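You operate a simulated robot arm through the tools that you are given. There is no shell and no other tool.

You are at the controls of a simulated two-armed robot. One attempt, no reset.

Task
Fit the new meter, test the panel and mend what the screen names.
Fine: meter from the long blue tray, in before the panel test box goes on; test again till it shows GOOD.
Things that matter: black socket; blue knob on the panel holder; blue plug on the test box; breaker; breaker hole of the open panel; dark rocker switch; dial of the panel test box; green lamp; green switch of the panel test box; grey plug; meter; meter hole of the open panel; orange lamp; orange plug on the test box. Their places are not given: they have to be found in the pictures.

It is judged by the outcome, as a careful person would: the job done as asked, and still so three seconds after it is handed in. It fails if anything else is knocked over, pushed out of place, dropped, spilled or broken.

Robot
Two 7-joint arms with fingered hands on one trunk that stands fixed in place. Base frame: the origin is at the foot of the trunk, x ahead of it, y to its left, z up. Lengths are in cm, angles in degrees, forces in N, time in s.
The left shoulder is at [6, 16.6, 95.1], the right one opposite. With the tool pointing down near the work surface each hand reaches from about 34 to 86 cm from the base axis, measured 20 degrees to its own side. Payload 5 kg a hand.
Tool frame (each hand has its own): the origin (TCP) lies between the finger pads and is the grasp point; the fingertips stand 3.2 cm ahead of it; z points along the fingers, y is the line along which they close. Largest opening 16 cm; the body of the gripper starts 8.9 cm behind the TCP. The gripper is a hand of 3 fingers: y runs from the thumb to the fingers, the wrist lies at [0, 0, -26.7] in the tool frame.
Orientation is told as [roll, pitch, yaw] about the base's x, y, z axes, in that order, counted from this pose: with the fingers straight down and closing along the base's y, the tool's x points along the base's -x, its y along +y and its z along -z.

Tools
- The arms move only by the tool servo_tool. It takes "left_targets", "right_targets" or both (then of equal length, played together; a hand with none holds still); each is a list of rows, each an object (a shift or turn left out is 0) with "offset": the shift along the tool's x, y, z in cm, a list of three; "rot": the turn, a rotation vector about the tool's x, y, z in degrees, a list of three. In form: [{"offset": [x, y, z], "rot": [ax, ay, az]}, ...]. A call has 1 to 20 rows; each row shifts and turns the commanded pose from where the row before left it, along the tool's axes as they then stand. Each row takes 0.2 s and may step no farther than 5 cm and 8.6 degrees from the row before; otherwise, the whole call is refused. A pose out of reach is approached as far as the arm can. The call stops where the force on the tool passes 40 N (or 10 N more than at its start, if that is more) or the arm is blocked; 0.2 s more then pass. In this call time passes only in rows, and 0.2 s behind the last. It gives the time, the measured TCP pose, the force on the tool (base axes), the opening and the grip force at its end, in the units of the frame above (readings bear some noise), with the torque about the TCP (base axes, N m) and any sound that the robot's microphone picked up, and new pictures: "pictures" is both (left out), scene, wrist or none (wrist: the cameras of the hands that moved).
- Cameras (640 x 400 px; columns grow to the right, rows downward): "scene" is now at [5.44, 0.34, 159.82]; the picture's right is [0.03, -1.00, 0.00], its down [-0.68, -0.02, -0.73] and it looks along [0.73, 0.02, -0.68] (base axes); focal length 352 px, centre (320, 200). "left" rides on the left gripper at [-6.5, -0.4, -11.6] in its tool frame; the picture's right is [0.06, -1.00, 0.00], its down [0.87, 0.05, -0.49] and it looks along [0.49, 0.03, 0.87] (tool axes); focal length 261 px, centre (320, 200). "right" rides on the right gripper at [6.5, -0.4, -11.6] in its tool frame; the picture's right is [0.06, 1.00, 0.00], its down [-0.87, 0.05, -0.49] and it looks along [-0.49, 0.03, 0.87] (tool axes); focal length 261 px, centre (320, 200).
- raise_lower(by): slides the trunk up (or, below 0, down) by that many cm; the arms and the scene camera ride with it, the base frame stays. It gives what a move gives, with no picture.
- finger_targets(finger1, finger2, thumb_bend, hand): sets how far each is bent, from 0 (flat) to 1 (curled in); at 0.3 the hand is open as for a grip, at 0.7 the pads meet at the TCP. One left out holds its place. A second passes; each finger stops where it meets its share of the squeeze, and holds until it gets a number again. It is the only way to open and close the hand. It gives what a move gives, with no picture; readings hold the bend of each and the force on the fingers (four entries, about 0 where the hand has none), thumb and palm.
- turn_head(pan, tilt): turns the head with the scene camera to pan (to the left, within 86 degrees either way) and tilt (down, from -29 to 69), counted from straight ahead of the robot. It gives what a move gives, and a new picture of the scene camera.
- probe_pixels(camera, pixels): for up to 12 pixels [column, row] of the newest picture of that camera ("zoom" is the newest enlarged one), the place [x, y, z] in the base frame of the surface seen there, good to about 0.2 cm. No time passes.
- enlarge(camera, box): a new picture of the part [left, top, right, bottom] of that camera's present view, enlarged. No time passes.
- hand_in(): hands the job in; it is judged then, once.

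Open the grippers and draw the arms clear of the work before you hand the job in, unless the task says otherwise.

The tools are called after "Emit:" as a command line: name --argument value ..., lists and objects as JSON in quotes. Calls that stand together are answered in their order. servo_tool: Moves the arms, as the interface text tells. Its arguments: {"type":"object","properties":{"left_targets":{"type":"array","items":{"type":"object","properties":{"offset":{"type":"array","items":{"type":"number"}},"rot":{"type":"array","items":{"type":"number"}}}}},"right_targets":{"type":"array","items":{"type":"object","properties":{"offset":{"type":"array","items":{"type":"number"}},"rot":{"type":"array","items":{"type":"number"}}}}},"pictures":{"type":"string","enum":["both","scene","wrist","none"]}},"required":[]} The other tools are called the same way: raise_lower (by) slides the trunk up or down; finger_targets (finger1, finger2, thumb_bend, hand) moves the fingers one by one; turn_head (pan, tilt) turns the head that bears the scene camera; probe_pixels (camera, pixels) gives the place of the surface under pixels of a picture; enlarge (camera, box) takes an enlarged picture of a part of a camera's view; hand_in () hands the job in.

At the start:

```text
t: 0.0
left_ee_pos: [51.71, 35.41, 125.74]
left_ee_rot: [0.1, 0.0, 0.0]
left_contact_force: [-0.2, -0.1, 0.2]
left_wrist_torque: [0.0, 0.01, 0.03]
left_finger_gap: 15.97
left_finger_force: 0.0
left_shape: jaw
left_bend: [0.3, 0.3, 0.3]
left_finger forces: [0.0, 0.1, 0.0, 0.0, 0.0, 0.0]
right_ee_pos: [52.23, -10.24, 122.12]
right_ee_rot: [0.0, 0.0, 0.0]
right_contact_force: [0.2, 0.6, -0.9]
right_wrist_torque: [0.0, -0.02, -0.03]
right_finger_gap: 15.99
right_finger_force: 0.0
right_shape: jaw
right_bend: [0.3, 0.3, 0.3]
right_finger forces: [0.0, 0.1, 0.1, 0.0, 0.0, 0.0]
trunk travel left (down, up): [-50.0, 9.0]
head pan, tilt: [2.0, 42.9]
```

scene: 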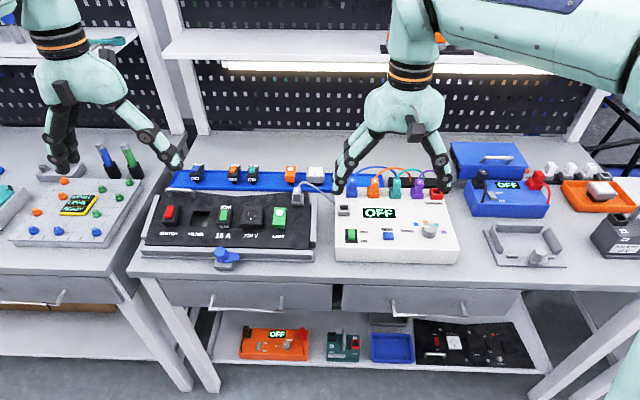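
right: 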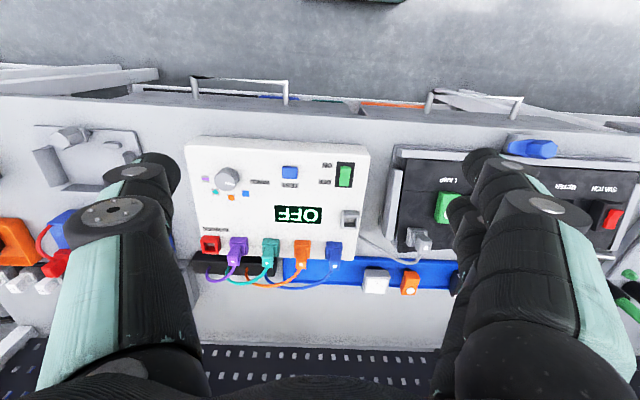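
left: 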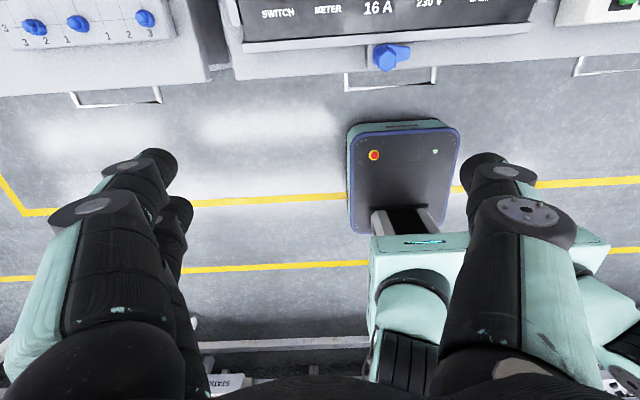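

I start by looking closely at the panel and test box in the scene picture (panel around (230,225), test box around (395,225)).

Emit:
enlarge --camera "scene" --box '[120, 150, 330, 281]'

Emit:
enlarge --camera "scene" --box '[310, 150, 520, 281]'

Emit:
enlarge --camera "scene" --box '[440, 130, 640, 255]'

Emit:
enlarge --camera "scene" --box '[0, 120, 200, 245]'

Emit:
enlarge --camera "scene" --box '[220, 290, 540, 400]'

```text
3.05 times, centred on (225, 216) of scene
```

zoom: 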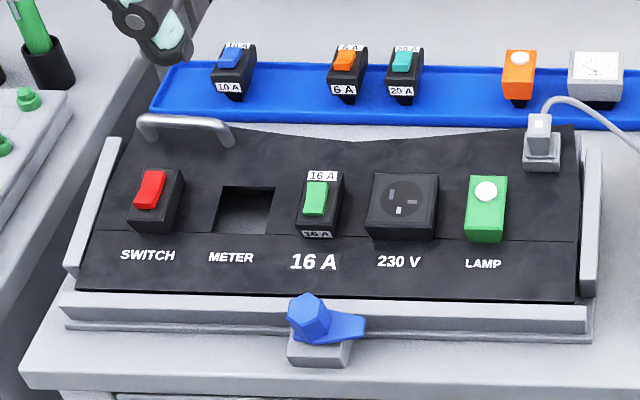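

```text
3.05 times, centred on (415, 216) of scene
```

zoom: 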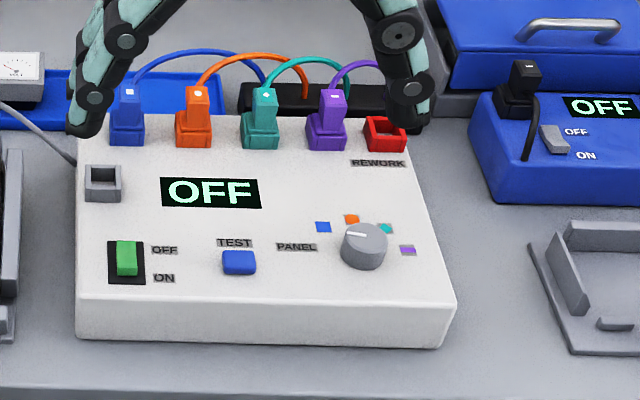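

```text
3.20 times, centred on (540, 192) of scene
```

zoom: 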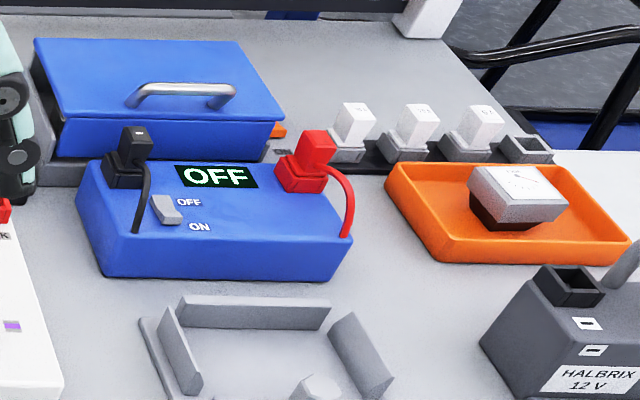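

```text
3.20 times, centred on (100, 182) of scene
```

zoom: 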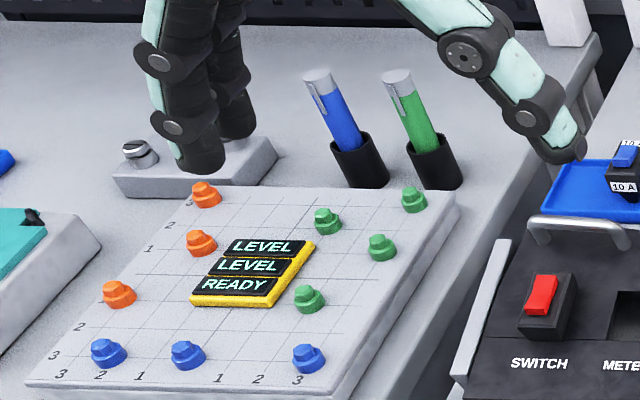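

```text
2.00 times, centred on (380, 345) of scene
```

zoom: 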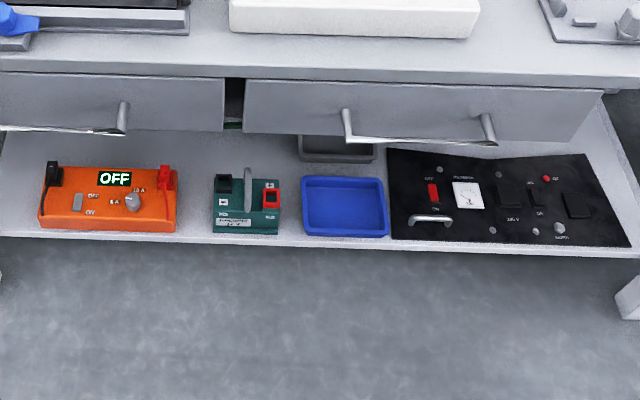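

Next I get positions of the key items from the scene picture: tray items, panel parts, test box parts.

Emit:
probe_pixels --camera "scene" --pixels '[[196, 170], [234, 170], [253, 170], [291, 172], [316, 172], [171, 213], [200, 218], [225, 213], [252, 215], [280, 215], [303, 190], [226, 256]]'

Emit:
probe_pixels --camera "scene" --pixels '[[351, 183], [374, 184], [397, 185], [418, 185], [437, 194], [344, 210], [380, 213], [352, 235], [388, 236], [430, 230], [345, 255], [330, 270]]'

Emit:
enlarge --camera "right" --box '[180, 130, 380, 255]'

Emit:
enlarge --camera "right" --box '[330, 140, 490, 300]'

Emit:
enlarge --camera "right" --box '[170, 200, 460, 320]'

```text
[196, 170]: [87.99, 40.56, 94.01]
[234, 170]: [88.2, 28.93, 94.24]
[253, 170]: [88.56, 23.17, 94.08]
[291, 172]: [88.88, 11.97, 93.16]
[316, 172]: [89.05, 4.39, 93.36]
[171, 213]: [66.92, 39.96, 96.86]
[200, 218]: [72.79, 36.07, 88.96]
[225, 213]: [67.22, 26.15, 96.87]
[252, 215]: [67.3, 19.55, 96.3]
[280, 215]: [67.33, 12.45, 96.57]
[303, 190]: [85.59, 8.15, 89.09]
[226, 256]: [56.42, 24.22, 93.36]
```

```text
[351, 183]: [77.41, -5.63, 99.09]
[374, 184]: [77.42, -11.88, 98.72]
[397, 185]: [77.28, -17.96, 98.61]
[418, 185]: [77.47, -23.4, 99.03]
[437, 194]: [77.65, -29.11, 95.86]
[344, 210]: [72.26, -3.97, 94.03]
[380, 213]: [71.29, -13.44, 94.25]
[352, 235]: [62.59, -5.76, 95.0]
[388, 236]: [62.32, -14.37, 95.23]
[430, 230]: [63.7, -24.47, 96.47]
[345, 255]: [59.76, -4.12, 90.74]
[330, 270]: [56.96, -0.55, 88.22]
```

```text
3.20 times, centred on (280, 192) of right
```

zoom: 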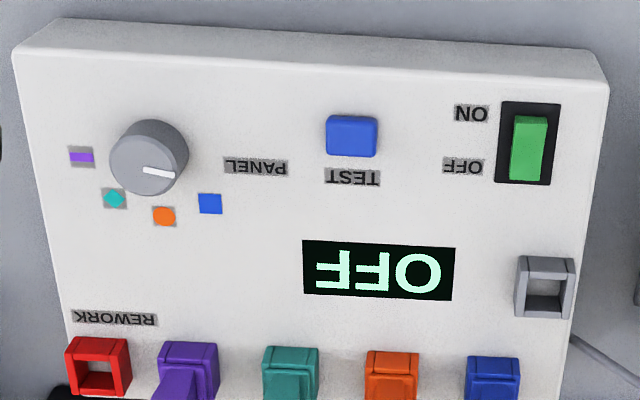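

```text
2.50 times, centred on (410, 220) of right
```

zoom: 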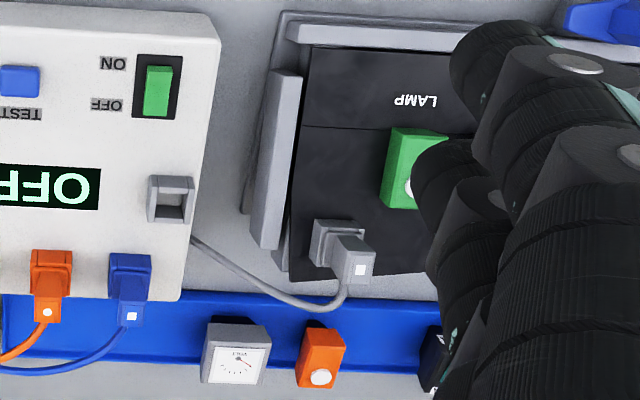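

```text
2.21 times, centred on (315, 260) of right
```

zoom: 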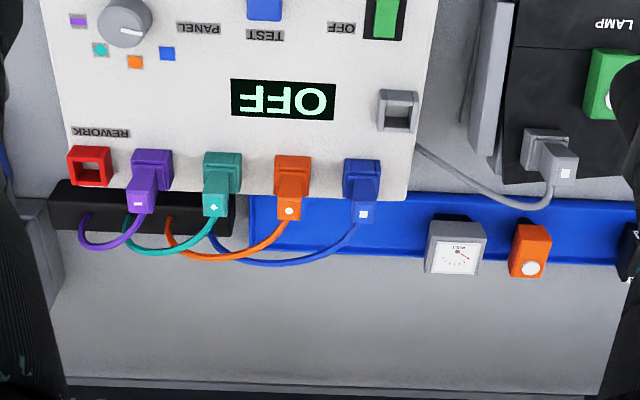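

I look more closely at the dial and the meter, lamp and panel details.

Emit:
enlarge --camera "scene" --box '[395, 210, 460, 250]'

Emit:
enlarge --camera "right" --box '[190, 150, 270, 200]'

Emit:
enlarge --camera "scene" --box '[275, 155, 345, 200]'

Emit:
enlarge --camera "scene" --box '[150, 190, 250, 250]'

Emit:
enlarge --camera "scene" --box '[560, 170, 640, 220]'

```text
9.85 times, centred on (428, 230) of scene
```

zoom: 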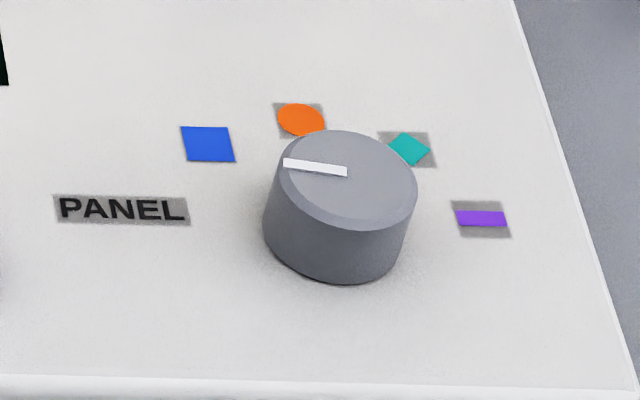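

```text
8.00 times, centred on (230, 175) of right
```

zoom: 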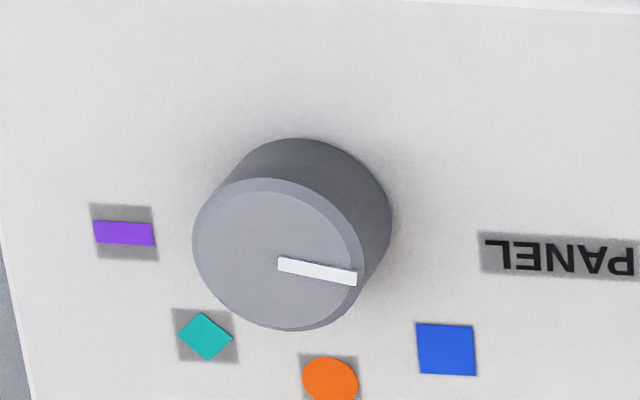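

```text
8.89 times, centred on (310, 178) of scene
```

zoom: 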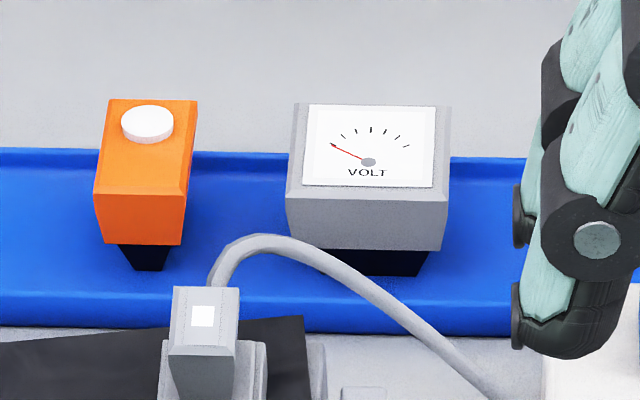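

```text
6.40 times, centred on (200, 220) of scene
```

zoom: 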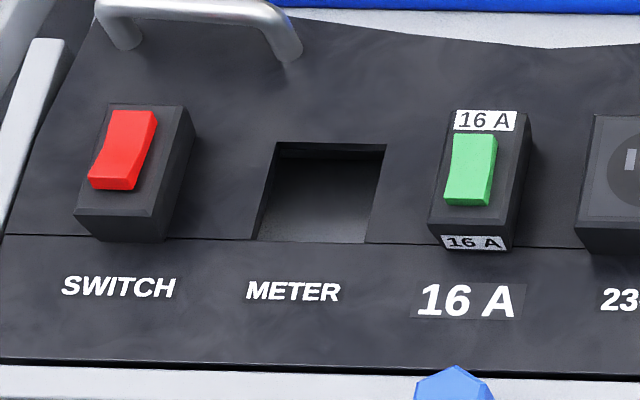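

```text
8.00 times, centred on (600, 195) of scene
```

zoom: 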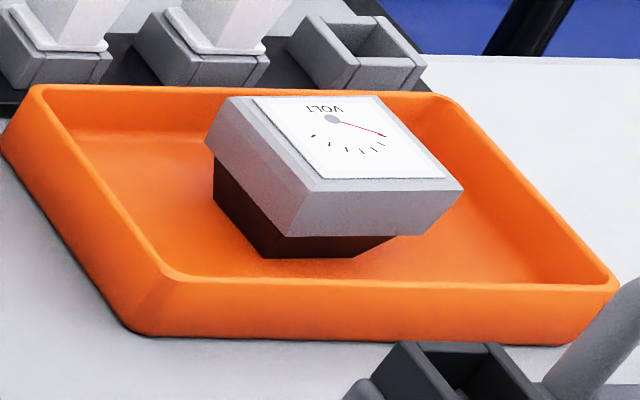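

The dial mark seems to point to PANEL. I take an enlarged view of the meter and probe its corners.

Emit:
enlarge --camera "scene" --box '[275, 155, 345, 200]'

Emit:
probe_pixels --camera "zoom" --pixels '[[298, 110], [442, 112], [293, 190], [440, 190], [296, 240], [436, 245], [320, 255], [425, 268], [480, 200], [360, 305], [180, 130], [370, 150]]'

Emit:
enlarge --camera "scene" --box '[150, 190, 250, 250]'

Emit:
probe_pixels --camera "zoom" --pixels '[[275, 138], [388, 140], [250, 245], [368, 248], [320, 200], [220, 130], [410, 190], [220, 225], [300, 270], [300, 340], [100, 100], [560, 100]]'

```text
8.89 times, centred on (310, 178) of scene
```

zoom: 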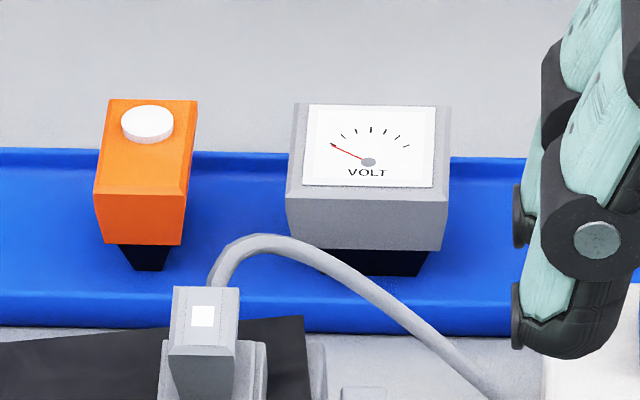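

```text
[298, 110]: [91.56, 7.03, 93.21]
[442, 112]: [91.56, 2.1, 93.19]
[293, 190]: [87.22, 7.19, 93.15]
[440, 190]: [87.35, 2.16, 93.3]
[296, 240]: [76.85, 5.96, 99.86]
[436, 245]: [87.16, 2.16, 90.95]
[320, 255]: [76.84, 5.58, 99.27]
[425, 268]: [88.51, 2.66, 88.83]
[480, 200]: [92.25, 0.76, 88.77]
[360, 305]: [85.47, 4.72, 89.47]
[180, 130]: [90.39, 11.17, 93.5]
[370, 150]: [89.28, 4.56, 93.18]
```

```text
6.40 times, centred on (200, 220) of scene
```

zoom: 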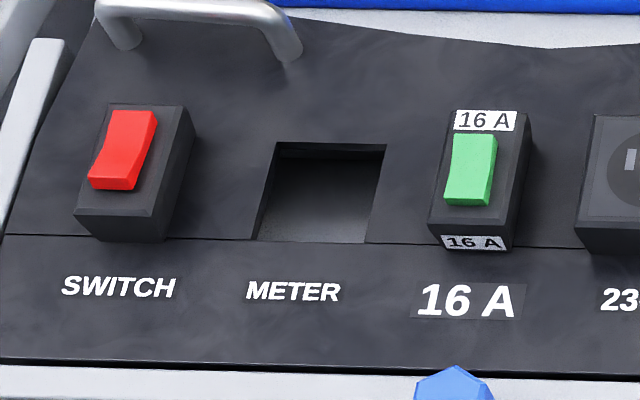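

```text
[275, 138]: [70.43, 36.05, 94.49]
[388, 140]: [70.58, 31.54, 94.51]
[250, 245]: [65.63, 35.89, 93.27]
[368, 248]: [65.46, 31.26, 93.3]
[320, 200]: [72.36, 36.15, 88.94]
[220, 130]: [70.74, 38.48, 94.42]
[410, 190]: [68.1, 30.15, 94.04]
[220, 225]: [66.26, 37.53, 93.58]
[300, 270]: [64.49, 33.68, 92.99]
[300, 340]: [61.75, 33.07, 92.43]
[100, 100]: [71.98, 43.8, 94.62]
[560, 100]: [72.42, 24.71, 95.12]
```

The meter head spans about x 87–91.7, y 2–7.2, z 90.9–93.2, and the hole is at about (68, 33.7) in a panel tilted ~12° toward me. I enlarge the breakers and blue knob to learn more before moving.

Emit:
enlarge --camera "scene" --box '[180, 155, 270, 205]'

Emit:
enlarge --camera "scene" --box '[195, 235, 275, 285]'

Emit:
enlarge --camera "scene" --box '[240, 170, 340, 270]'

Emit:
enlarge --camera "left" --box '[220, 0, 560, 80]'

```text
7.11 times, centred on (225, 180) of scene
```

zoom: 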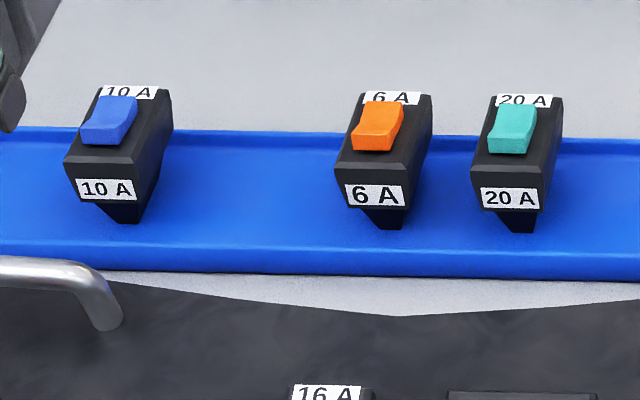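

```text
8.00 times, centred on (235, 260) of scene
```

zoom: 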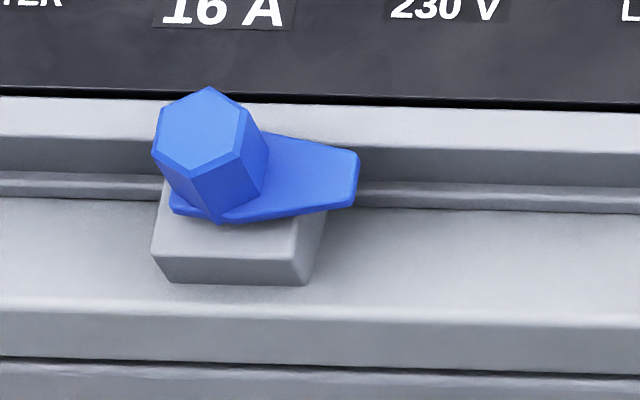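

```text
4.00 times, centred on (290, 220) of scene
```

zoom: 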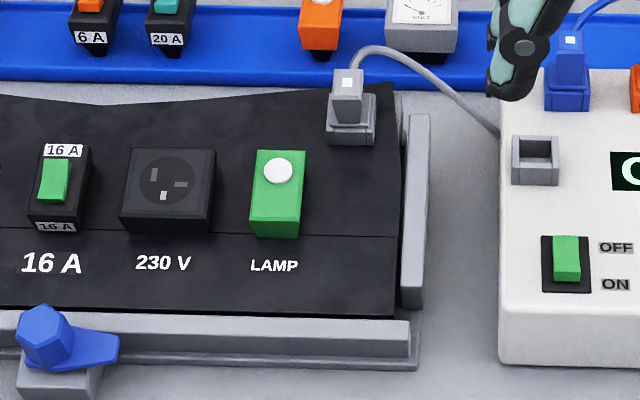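

```text
1.88 times, centred on (390, 40) of left
```

zoom: 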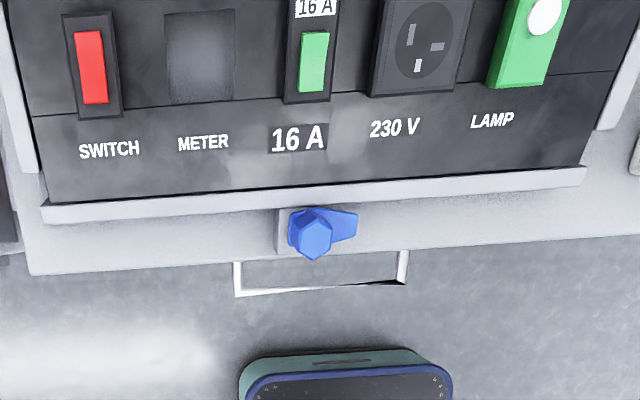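

The hole is open and the spare parts are clear. I move the right hand away to its own side (base −y by 20 cm) and then raise the trunk to give the left arm more reach to the tray.

Emit:
servo_tool --right_targets '[{"offset": [0, -4, 0]}, {"offset": [0, -4, 0]}, {"offset": [0, -4, 0]}, {"offset": [0, -4, 0]}, {"offset": [0, -4, 0]}, {"offset": [0, -4, 0]}]' --pictures "scene"

Emit:
raise_lower --by 9

```text
t: 1.4
left_ee_pos: [51.8, 35.46, 125.77]
left_ee_rot: [0.0, 0.0, 0.0]
left_contact_force: [0.2, -0.5, -1.0]
left_wrist_torque: [0.02, 0.0, -0.02]
left_finger_gap: 16.0
left_finger_force: 0.1
left_shape: jaw
left_bend: [0.3, 0.3, 0.3]
left_finger forces: [0.1, 0.1, 0.1, 0.0, 0.1, 0.0]
right_ee_pos: [51.85, -34.16, 122.11]
right_ee_rot: [0.1, 0.0, 0.0]
right_contact_force: [0.1, 0.1, -0.4]
right_wrist_torque: [0.02, 0.0, -0.01]
right_finger_gap: 15.98
right_finger_force: 0.1
right_shape: jaw
right_bend: [0.3, 0.3, 0.3]
right_finger forces: [0.0, 0.1, 0.0, 0.0, 0.0, 0.1]
trunk travel left (down, up): [-50.0, 9.0]
head pan, tilt: [2.0, 42.9]
```

scene: 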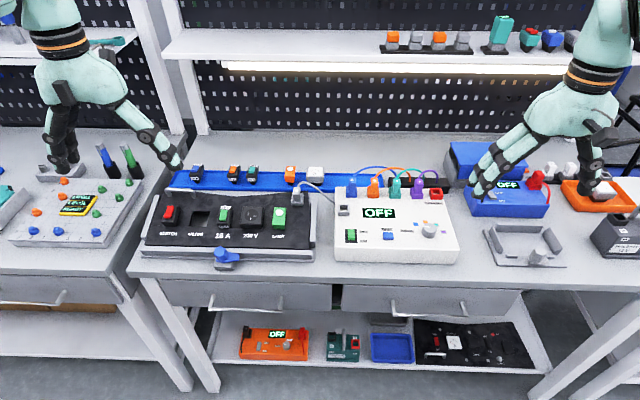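

```text
t: 2.6
left_ee_pos: [51.76, 35.58, 134.7]
left_ee_rot: [0.0, -0.1, 0.0]
left_contact_force: [0.9, 0.7, 0.1]
left_wrist_torque: [0.03, -0.02, -0.02]
left_finger_gap: 15.96
left_finger_force: 0.1
left_shape: jaw
left_bend: [0.3, 0.3, 0.3]
left_finger forces: [0.1, 0.0, 0.0, 0.1, 0.0, 0.0]
right_ee_pos: [52.03, -34.08, 131.21]
right_ee_rot: [0.1, 0.0, 0.0]
right_contact_force: [-0.1, -1.0, -0.3]
right_wrist_torque: [0.01, -0.02, 0.03]
right_finger_gap: 16.0
right_finger_force: 0.1
right_shape: jaw
right_bend: [0.3, 0.3, 0.3]
right_finger forces: [0.0, 0.0, 0.0, 0.1, 0.0, 0.1]
trunk travel left (down, up): [-59.0, 0.0]
head pan, tilt: [2.0, 42.9]
```

The shelf behind the bench could be an obstacle for the left hand, so I take a fresh scene view and probe the shelf edge and lamp neighbours.

Emit:
turn_head --pan 2 --tilt 42

Emit:
probe_pixels --camera "scene" --pixels '[[300, 60], [300, 80], [300, 120], [300, 140], [316, 185], [180, 190]]'

```text
t: 3.3
left_ee_pos: [51.74, 35.66, 134.86]
left_ee_rot: [0.1, 0.0, 0.0]
left_contact_force: [0.2, -0.3, 1.0]
left_wrist_torque: [-0.03, 0.0, -0.01]
left_finger_gap: 16.01
left_finger_force: 0.1
left_shape: jaw
left_bend: [0.3, 0.3, 0.3]
left_finger forces: [0.0, 0.0, 0.1, 0.0, 0.0, 0.0]
right_ee_pos: [51.96, -34.21, 131.18]
right_ee_rot: [0.0, -0.1, 0.0]
right_contact_force: [-0.5, -0.3, -0.1]
right_wrist_torque: [0.01, 0.04, 0.04]
right_finger_gap: 16.01
right_finger_force: 0.1
right_shape: jaw
right_bend: [0.3, 0.3, 0.3]
right_finger forces: [0.0, 0.0, 0.0, 0.1, 0.0, 0.0]
trunk travel left (down, up): [-59.0, 0.0]
head pan, tilt: [2.0, 42.0]
```

scene: 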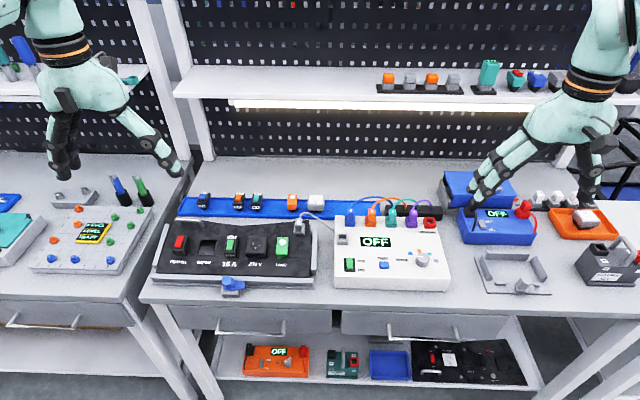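

```text
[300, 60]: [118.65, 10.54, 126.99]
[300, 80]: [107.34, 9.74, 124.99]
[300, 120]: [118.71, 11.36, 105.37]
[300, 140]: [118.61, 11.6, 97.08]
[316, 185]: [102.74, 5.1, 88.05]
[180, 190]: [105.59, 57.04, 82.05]
```

The shelf edge is at x≈107, far enough. I move the left hand toward a point above and before the meter, and part-close its fingers to limit the opening next to the orange lamp.

Emit:
servo_tool --left_targets '[{"offset": [-2.33, -2.76, 0.5]}, {"offset": [-2.33, -2.76, 0.5]}, {"offset": [-2.33, -2.76, 0.5]}, {"offset": [-2.33, -2.76, 0.5]}, {"offset": [-2.33, -2.76, 0.5]}, {"offset": [-2.33, -2.76, 0.5]}, {"offset": [-2.33, -2.76, 0.5]}, {"offset": [-2.33, -2.76, 0.5]}, {"offset": [-2.33, -2.76, 0.5]}, {"offset": [-2.33, -2.76, 0.5]}, {"rot": [0, -8, 0]}, {"rot": [0, -8, 0]}]' --pictures "both"

Emit:
finger_targets --hand "left" --finger1 0.5 --finger2 0.5 --thumb_bend 0.5

```text
t: 5.9
left_ee_pos: [71.22, 12.42, 130.43]
left_ee_rot: [-0.2, -15.7, 0.2]
left_contact_force: [1.9, -1.0, -1.8]
left_wrist_torque: [0.05, 0.06, -0.05]
left_finger_gap: 15.95
left_finger_force: 0.1
left_shape: jaw
left_bend: [0.3, 0.3, 0.3]
left_finger forces: [0.0, 0.1, 0.0, 0.0, 0.0, 0.0]
left hand out of reach, approached as far as the arm can: row 9, 10
right_ee_pos: [52.05, -34.04, 131.18]
right_ee_rot: [-0.1, 0.1, 0.0]
right_contact_force: [0.3, -0.3, 0.1]
right_wrist_torque: [-0.03, 0.02, -0.04]
right_finger_gap: 15.98
right_finger_force: 0.2
right_shape: jaw
right_bend: [0.3, 0.3, 0.3]
right_finger forces: [0.1, 0.0, 0.1, 0.0, 0.0, 0.1]
trunk travel left (down, up): [-59.0, 0.0]
head pan, tilt: [2.0, 42.0]
```

scene: 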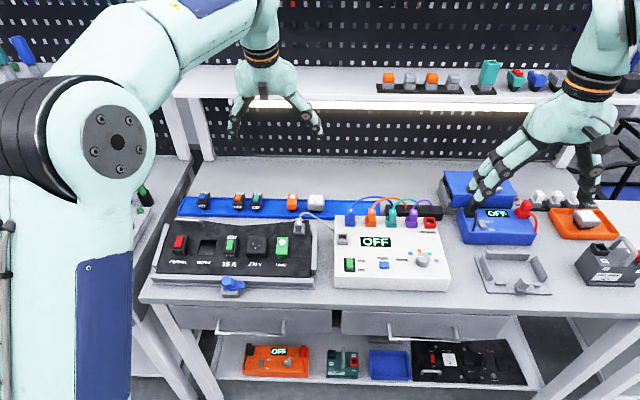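
left: 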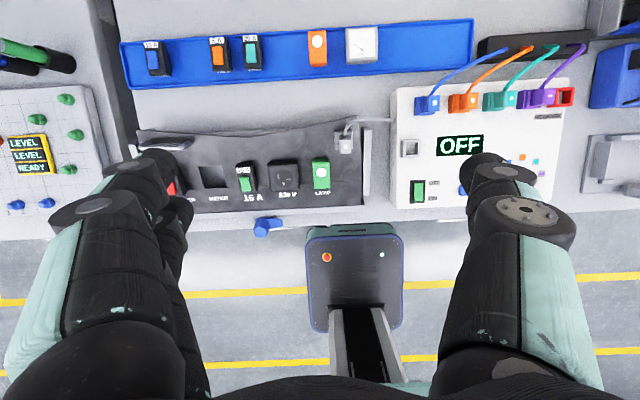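

```text
t: 6.9
left_ee_pos: [71.16, 12.36, 130.57]
left_ee_rot: [-0.1, -16.0, 0.1]
left_contact_force: [0.1, -1.0, -0.5]
left_wrist_torque: [0.01, -0.06, 0.0]
left_finger_gap: 8.78
left_finger_force: 0.0
left_shape: fingers
left_bend: [0.5, 0.5, 0.5]
left_finger forces: [0.0, 0.0, 0.0, 0.0, 0.1, 0.0]
right_ee_pos: [51.99, -34.2, 131.13]
right_ee_rot: [0.0, 0.1, 0.0]
right_contact_force: [0.3, -0.2, 0.2]
right_wrist_torque: [0.01, 0.04, -0.01]
right_finger_gap: 16.02
right_finger_force: 0.2
right_shape: jaw
right_bend: [0.3, 0.3, 0.3]
right_finger forces: [0.0, 0.0, 0.0, 0.0, 0.0, 0.0]
trunk travel left (down, up): [-59.0, 0.0]
head pan, tilt: [2.0, 42.0]
```

The arm was near its limit at that height, so I lower the hand first and then go outward toward the meter.

Emit:
servo_tool --left_targets '[{"offset": [1.02, 0, 3.56]}, {"offset": [1.02, 0, 3.56]}, {"offset": [1.02, 0, 3.56]}, {"offset": [1.02, 0, 3.56]}, {"offset": [1.02, 0, 3.56]}, {"offset": [-2.46, -1.28, 0.71]}, {"offset": [-2.46, -1.28, 0.71]}, {"offset": [-2.46, -1.28, 0.71]}, {"offset": [-2.46, -1.28, 0.71]}, {"offset": [-2.46, -1.28, 0.71]}]' --pictures "both"

```text
t: 9.1
left_ee_pos: [84.26, 5.89, 111.82]
left_ee_rot: [0.0, -15.9, -0.1]
left_contact_force: [0.2, 0.1, 0.3]
left_wrist_torque: [-0.02, 0.02, 0.02]
left_finger_gap: 8.79
left_finger_force: 0.0
left_shape: fingers
left_bend: [0.5, 0.5, 0.5]
left_finger forces: [0.0, 0.0, 0.0, 0.0, 0.1, 0.0]
right_ee_pos: [52.06, -34.08, 131.12]
right_ee_rot: [0.0, 0.2, 0.0]
right_contact_force: [1.0, -0.6, 0.1]
right_wrist_torque: [0.01, 0.04, 0.02]
right_finger_gap: 15.98
right_finger_force: 0.1
right_shape: jaw
right_bend: [0.3, 0.3, 0.3]
right_finger forces: [0.0, 0.1, 0.0, 0.0, 0.0, 0.0]
trunk travel left (down, up): [-59.0, 0.0]
head pan, tilt: [2.0, 42.0]
```

scene: 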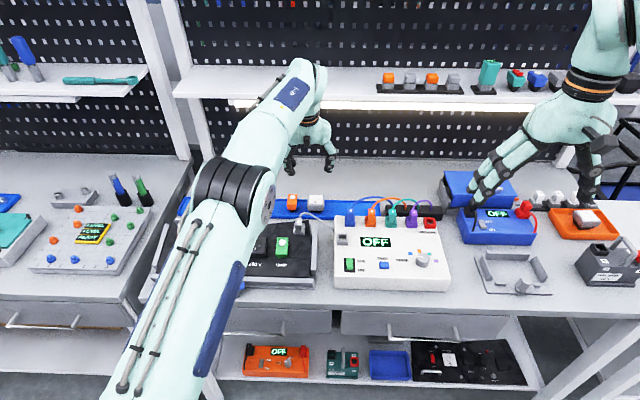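
left: 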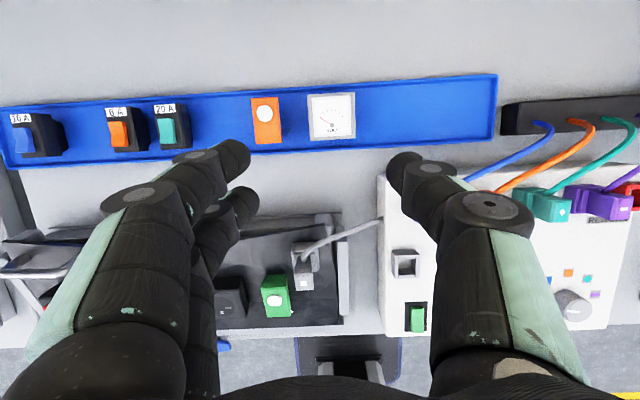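

Reached in front of and above the meter at (330,115) in the left picture. I probe the meter's corners from this nearer camera.

Emit:
enlarge --camera "left" --box '[240, 75, 400, 175]'

Emit:
probe_pixels --camera "zoom" --pixels '[[275, 82], [450, 72], [285, 245], [455, 232], [360, 160], [60, 100], [155, 100], [165, 250], [500, 180], [220, 180]]'

```text
4.00 times, centred on (320, 125) of left
```

zoom: 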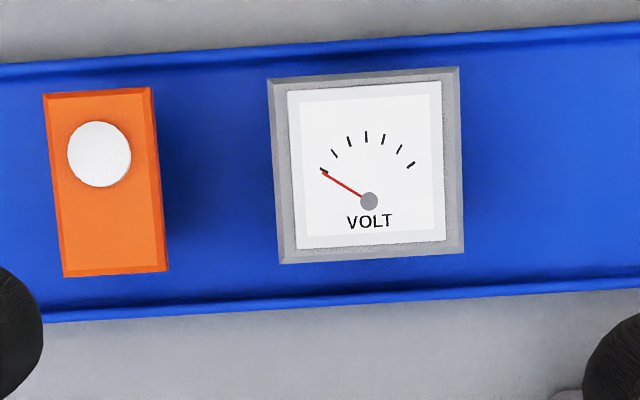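

```text
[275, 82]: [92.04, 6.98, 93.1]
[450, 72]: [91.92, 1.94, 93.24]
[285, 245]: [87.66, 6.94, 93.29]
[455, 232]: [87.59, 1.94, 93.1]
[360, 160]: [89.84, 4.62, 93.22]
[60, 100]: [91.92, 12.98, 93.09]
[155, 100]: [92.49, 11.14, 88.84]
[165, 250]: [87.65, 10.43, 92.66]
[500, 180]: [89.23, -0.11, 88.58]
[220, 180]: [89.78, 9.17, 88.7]
```

The meter is centred at about (89.7, 4.5), its left neighbour starts at y≈10.3. I narrow the opening, straighten the hand to a pitch of about −8° and come above the meter.

Emit:
finger_targets --hand "left" --finger1 0.54 --finger2 0.54 --thumb_bend 0.54

Emit:
servo_tool --left_targets '[{"rot": [0, 8, 0]}, {"offset": [-0.96, -0.35, 2.355]}, {"offset": [-0.96, -0.35, 2.355]}, {"offset": [-0.96, -0.35, 2.355]}, {"offset": [-0.96, -0.35, 2.355]}]' --pictures "both"

```text
t: 10.1
left_ee_pos: [84.11, 6.04, 111.98]
left_ee_rot: [0.0, -15.9, -0.1]
left_contact_force: [0.0, 0.8, 0.4]
left_wrist_torque: [0.03, 0.01, 0.01]
left_finger_gap: 7.18
left_finger_force: 0.2
left_shape: fingers
left_bend: [0.54, 0.54, 0.54]
left_finger forces: [0.0, 0.1, 0.1, 0.0, 0.0, 0.1]
right_ee_pos: [51.91, -34.12, 131.25]
right_ee_rot: [0.0, 0.0, 0.0]
right_contact_force: [0.0, 0.4, 0.1]
right_wrist_torque: [0.0, -0.01, 0.01]
right_finger_gap: 16.0
right_finger_force: 0.0
right_shape: jaw
right_bend: [0.3, 0.3, 0.3]
right_finger forces: [0.1, 0.0, 0.1, 0.1, 0.0, 0.0]
trunk travel left (down, up): [-59.0, 0.0]
head pan, tilt: [2.0, 42.0]
```

```text
t: 11.3
left_ee_pos: [82.13, 1.81, 103.51]
left_ee_rot: [0.0, -8.1, 0.0]
left_contact_force: [-0.7, -1.1, 0.4]
left_wrist_torque: [-0.04, 0.0, -0.02]
left_finger_gap: 7.13
left_finger_force: 0.2
left_shape: fingers
left_bend: [0.54, 0.54, 0.54]
left_finger forces: [0.0, 0.1, 0.0, 0.0, 0.1, 0.0]
left hand out of reach, approached as far as the arm can: row 1, 2, 3, 4, 5
right_ee_pos: [51.88, -34.0, 131.3]
right_ee_rot: [-0.1, 0.0, 0.0]
right_contact_force: [-0.9, 0.7, 0.1]
right_wrist_torque: [0.01, -0.01, 0.02]
right_finger_gap: 15.99
right_finger_force: 0.1
right_shape: jaw
right_bend: [0.3, 0.3, 0.3]
right_finger forces: [0.0, 0.0, 0.0, 0.0, 0.0, 0.0]
trunk travel left (down, up): [-59.0, 0.0]
head pan, tilt: [2.0, 42.0]
```

scene: 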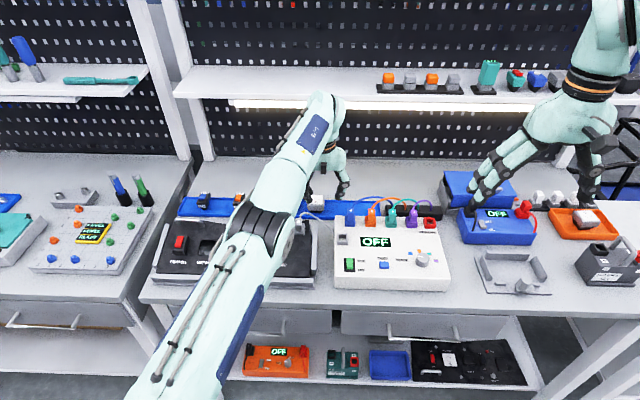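
left: 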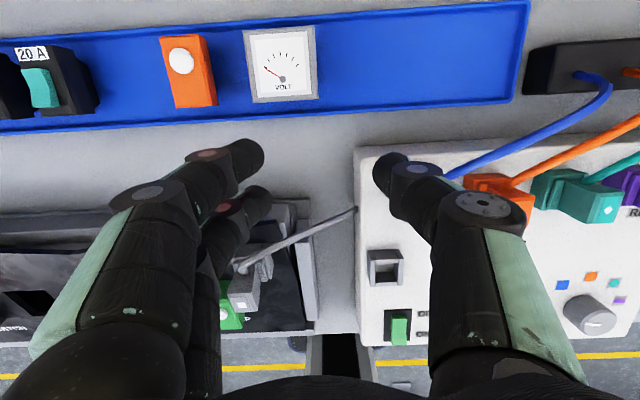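

The pose at pitch −8° was out of reach and the hand ended short, near the cords at about (82, 2, 103). I raise it, tilt forward again to about −19° and move toward the meter while staying high.

Emit:
servo_tool --left_targets '[{"offset": [0, 0, -3]}, {"rot": [0, -5.5, 0]}, {"rot": [0, -5.5, 0]}, {"offset": [0, 1.3, 0]}, {"offset": [0, 1.3, 0]}]' --pictures "wrist"

```text
t: 12.5
left_ee_pos: [81.7, 4.4, 106.61]
left_ee_rot: [0.0, -19.0, 0.1]
left_contact_force: [0.3, 0.9, 0.3]
left_wrist_torque: [0.04, 0.0, 0.01]
left_finger_gap: 7.14
left_finger_force: 0.1
left_shape: fingers
left_bend: [0.54, 0.54, 0.54]
left_finger forces: [0.0, 0.1, 0.0, 0.1, 0.0, 0.0]
right_ee_pos: [51.8, -34.04, 131.11]
right_ee_rot: [0.0, 0.0, 0.0]
right_contact_force: [0.0, -0.6, -0.5]
right_wrist_torque: [-0.01, 0.03, 0.02]
right_finger_gap: 16.01
right_finger_force: 0.2
right_shape: jaw
right_bend: [0.3, 0.3, 0.3]
right_finger forces: [0.0, 0.0, 0.1, 0.0, 0.1, 0.1]
trunk travel left (down, up): [-59.0, 0.0]
head pan, tilt: [2.0, 42.0]
```

left: 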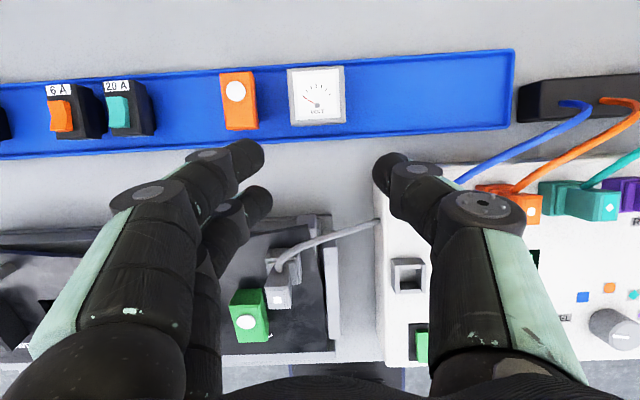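

The commanded pose equals the measured one now. I go to a hover above the meter around (87.5, 4.5, 101).

Emit:
servo_tool --left_targets '[{"offset": [-0.915, 0.03, 1.8]}, {"offset": [-0.915, 0.03, 1.8]}, {"offset": [-0.915, 0.03, 1.8]}, {"offset": [-0.915, 0.03, 1.8]}]' --pictures "both"

```text
t: 13.5
left_ee_pos: [87.51, 4.39, 100.7]
left_ee_rot: [0.0, -18.9, 0.0]
left_contact_force: [-0.3, -0.5, -1.1]
left_wrist_torque: [0.01, 0.03, 0.01]
left_finger_gap: 7.12
left_finger_force: 0.1
left_shape: fingers
left_bend: [0.54, 0.54, 0.54]
left_finger forces: [0.1, 0.0, 0.0, 0.0, 0.1, 0.1]
right_ee_pos: [51.98, -34.12, 131.2]
right_ee_rot: [0.1, 0.0, 0.0]
right_contact_force: [0.0, 0.2, 1.5]
right_wrist_torque: [-0.01, 0.0, -0.01]
right_finger_gap: 15.98
right_finger_force: 0.0
right_shape: jaw
right_bend: [0.3, 0.3, 0.3]
right_finger forces: [0.0, 0.0, 0.1, 0.0, 0.0, 0.0]
trunk travel left (down, up): [-59.0, 0.0]
head pan, tilt: [2.0, 42.0]
```

scene: 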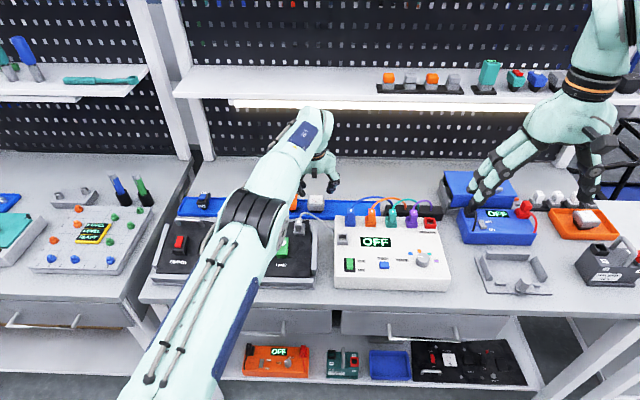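
left: 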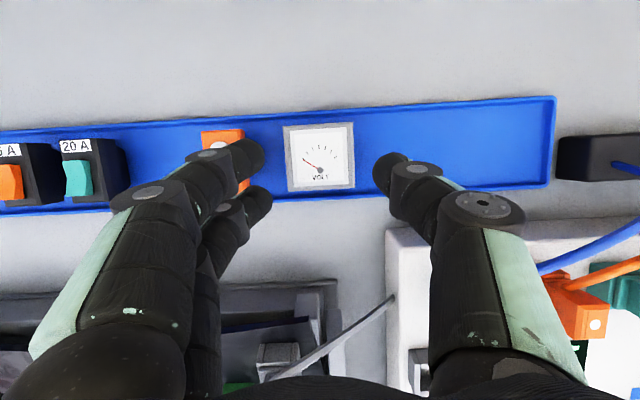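

I check the finger alignment over the meter in an enlarged scene view before descending.

Emit:
enlarge --camera "scene" --box '[260, 140, 380, 215]'

Emit:
enlarge --camera "left" --box '[200, 100, 440, 250]'

Emit:
probe_pixels --camera "left" --pixels '[[320, 160], [290, 130], [350, 128], [295, 185], [352, 182], [255, 155], [262, 195], [385, 165], [240, 180], [215, 135]]'

```text
5.33 times, centred on (320, 178) of scene
```

zoom: 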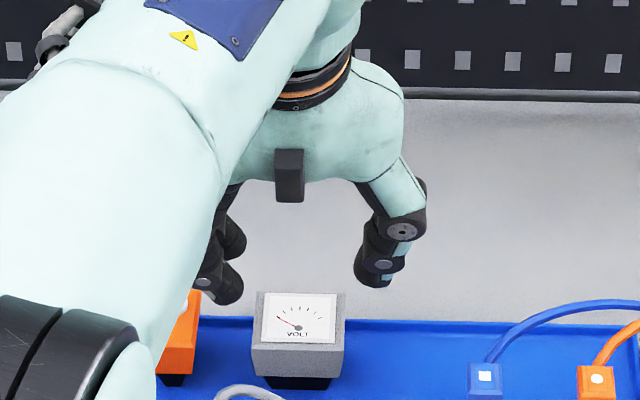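

```text
2.67 times, centred on (320, 175) of left
```

zoom: 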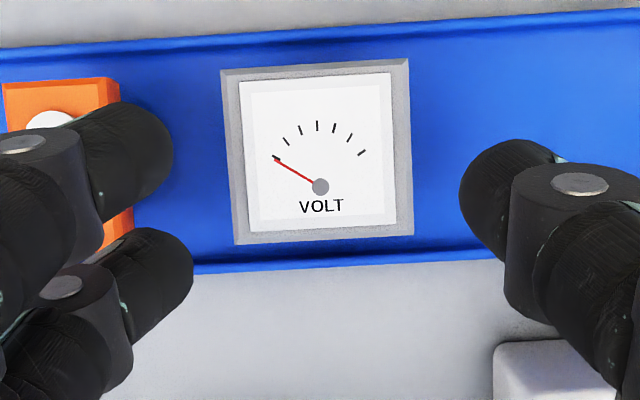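

```text
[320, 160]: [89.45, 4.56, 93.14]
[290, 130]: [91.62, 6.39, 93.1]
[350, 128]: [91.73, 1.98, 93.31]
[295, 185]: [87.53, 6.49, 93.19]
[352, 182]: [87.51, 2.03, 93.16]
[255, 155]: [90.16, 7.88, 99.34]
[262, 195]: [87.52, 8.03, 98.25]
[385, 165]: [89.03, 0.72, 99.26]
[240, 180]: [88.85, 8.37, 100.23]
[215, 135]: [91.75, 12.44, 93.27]
```

Fingers straddle the meter symmetrically (tips at y≈8 and 0.8). I close slightly to a smaller opening and descend most of the way.

Emit:
finger_targets --hand "left" --finger1 0.555 --finger2 0.555 --thumb_bend 0.555

Emit:
servo_tool --left_targets '[{"offset": [0.13, 0.04, 1.18]}, {"offset": [0.13, 0.04, 1.18]}, {"offset": [0.13, 0.04, 1.18]}]' --pictures "both"

Emit:
enlarge --camera "scene" --box '[260, 140, 380, 215]'

Emit:
enlarge --camera "left" --box '[200, 100, 440, 250]'

```text
t: 14.5
left_ee_pos: [87.4, 4.43, 101.0]
left_ee_rot: [0.0, -19.1, -0.1]
left_contact_force: [0.4, 0.2, 0.3]
left_wrist_torque: [0.02, 0.05, 0.0]
left_finger_gap: 6.79
left_finger_force: 0.2
left_shape: fingers
left_bend: [0.55, 0.55, 0.55]
left_finger forces: [0.1, 0.1, 0.0, 0.0, 0.0, 0.0]
right_ee_pos: [51.88, -34.1, 131.07]
right_ee_rot: [0.0, 0.0, 0.0]
right_contact_force: [0.5, -0.6, 0.4]
right_wrist_torque: [0.01, -0.01, 0.02]
right_finger_gap: 15.97
right_finger_force: 0.0
right_shape: jaw
right_bend: [0.3, 0.3, 0.3]
right_finger forces: [0.0, 0.0, 0.0, 0.0, 0.0, 0.0]
trunk travel left (down, up): [-59.0, 0.0]
head pan, tilt: [2.0, 42.0]
```

```text
t: 15.3
left_ee_pos: [88.38, 4.72, 97.34]
left_ee_rot: [0.0, -19.0, 0.0]
left_contact_force: [0.2, 0.0, -0.6]
left_wrist_torque: [-0.01, 0.04, 0.03]
left_finger_gap: 6.78
left_finger_force: 0.0
left_shape: fingers
left_bend: [0.55, 0.55, 0.55]
left_finger forces: [0.0, 0.0, 0.0, 0.0, 0.0, 0.0]
right_ee_pos: [51.88, -34.04, 131.17]
right_ee_rot: [0.0, 0.1, 0.0]
right_contact_force: [0.6, 0.1, 0.8]
right_wrist_torque: [0.01, 0.0, -0.01]
right_finger_gap: 15.99
right_finger_force: 0.1
right_shape: jaw
right_bend: [0.3, 0.3, 0.3]
right_finger forces: [0.0, 0.1, 0.0, 0.0, 0.1, 0.0]
trunk travel left (down, up): [-59.0, 0.0]
head pan, tilt: [2.0, 42.0]
```

scene: 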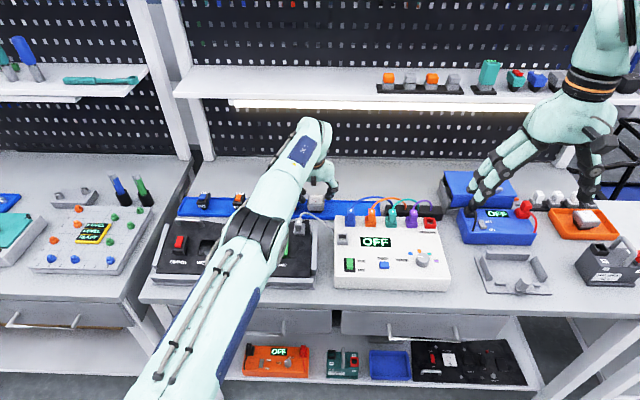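
left: 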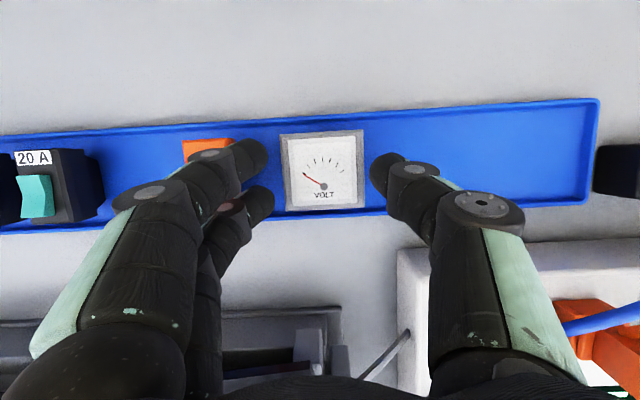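

```text
5.33 times, centred on (320, 178) of scene
```

zoom: 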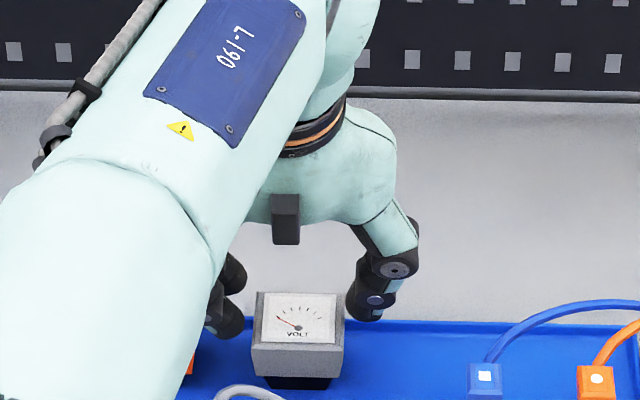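

```text
2.67 times, centred on (320, 175) of left
```

zoom: 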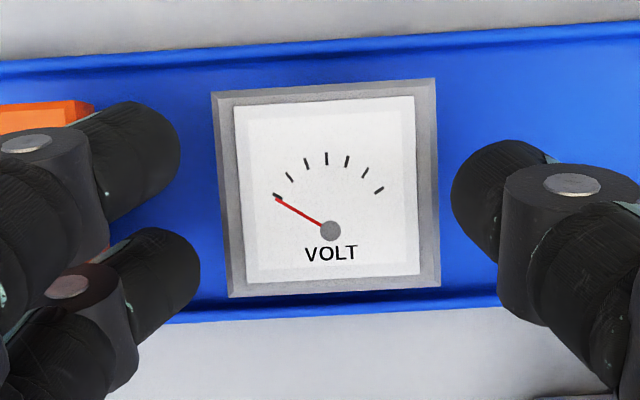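

Both sides clear of the meter; I descend the remaining ~2.4 cm, shifting slightly to −y for centring.

Emit:
servo_tool --left_targets '[{"offset": [0.1, -0.07, 0.8]}, {"offset": [0.1, -0.07, 0.8]}, {"offset": [0.1, -0.07, 0.8]}]' --pictures "both"

Emit:
enlarge --camera "scene" --box '[260, 140, 380, 215]'

Emit:
enlarge --camera "left" --box '[200, 100, 440, 250]'

```text
t: 16.1
left_ee_pos: [88.33, 4.31, 94.9]
left_ee_rot: [0.0, -19.0, 0.0]
left_contact_force: [0.6, -0.7, -0.4]
left_wrist_torque: [0.01, 0.01, 0.04]
left_finger_gap: 6.78
left_finger_force: 0.0
left_shape: fingers
left_bend: [0.55, 0.55, 0.55]
left_finger forces: [0.1, 0.0, 0.1, 0.1, 0.0, 0.0]
left hand out of reach, approached as far as the arm can: row 3
right_ee_pos: [51.99, -34.05, 131.13]
right_ee_rot: [0.0, 0.0, 0.1]
right_contact_force: [0.6, -0.8, 0.1]
right_wrist_torque: [-0.04, 0.01, -0.02]
right_finger_gap: 16.0
right_finger_force: 0.1
right_shape: jaw
right_bend: [0.3, 0.3, 0.3]
right_finger forces: [0.0, 0.0, 0.0, 0.0, 0.1, 0.1]
trunk travel left (down, up): [-59.0, 0.0]
head pan, tilt: [2.0, 42.0]
```

scene: 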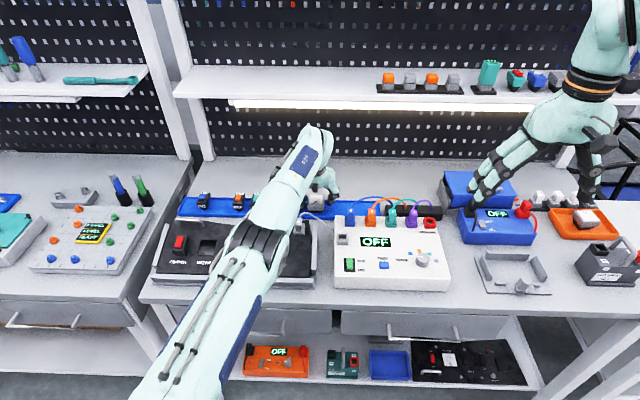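
left: 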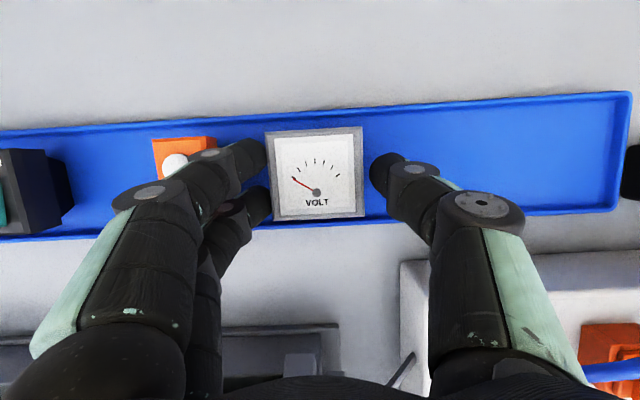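

```text
5.33 times, centred on (320, 178) of scene
```

zoom: 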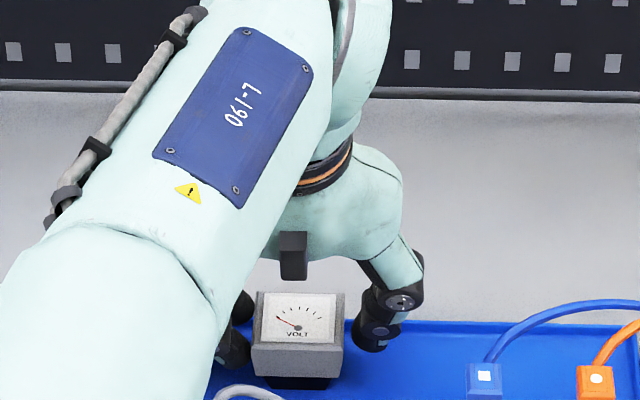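

```text
2.67 times, centred on (320, 175) of left
```

zoom: 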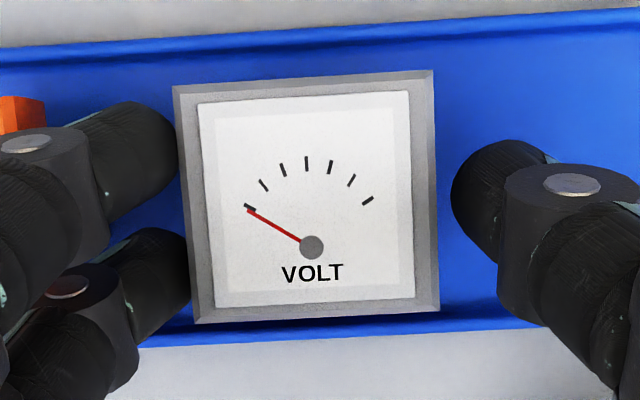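

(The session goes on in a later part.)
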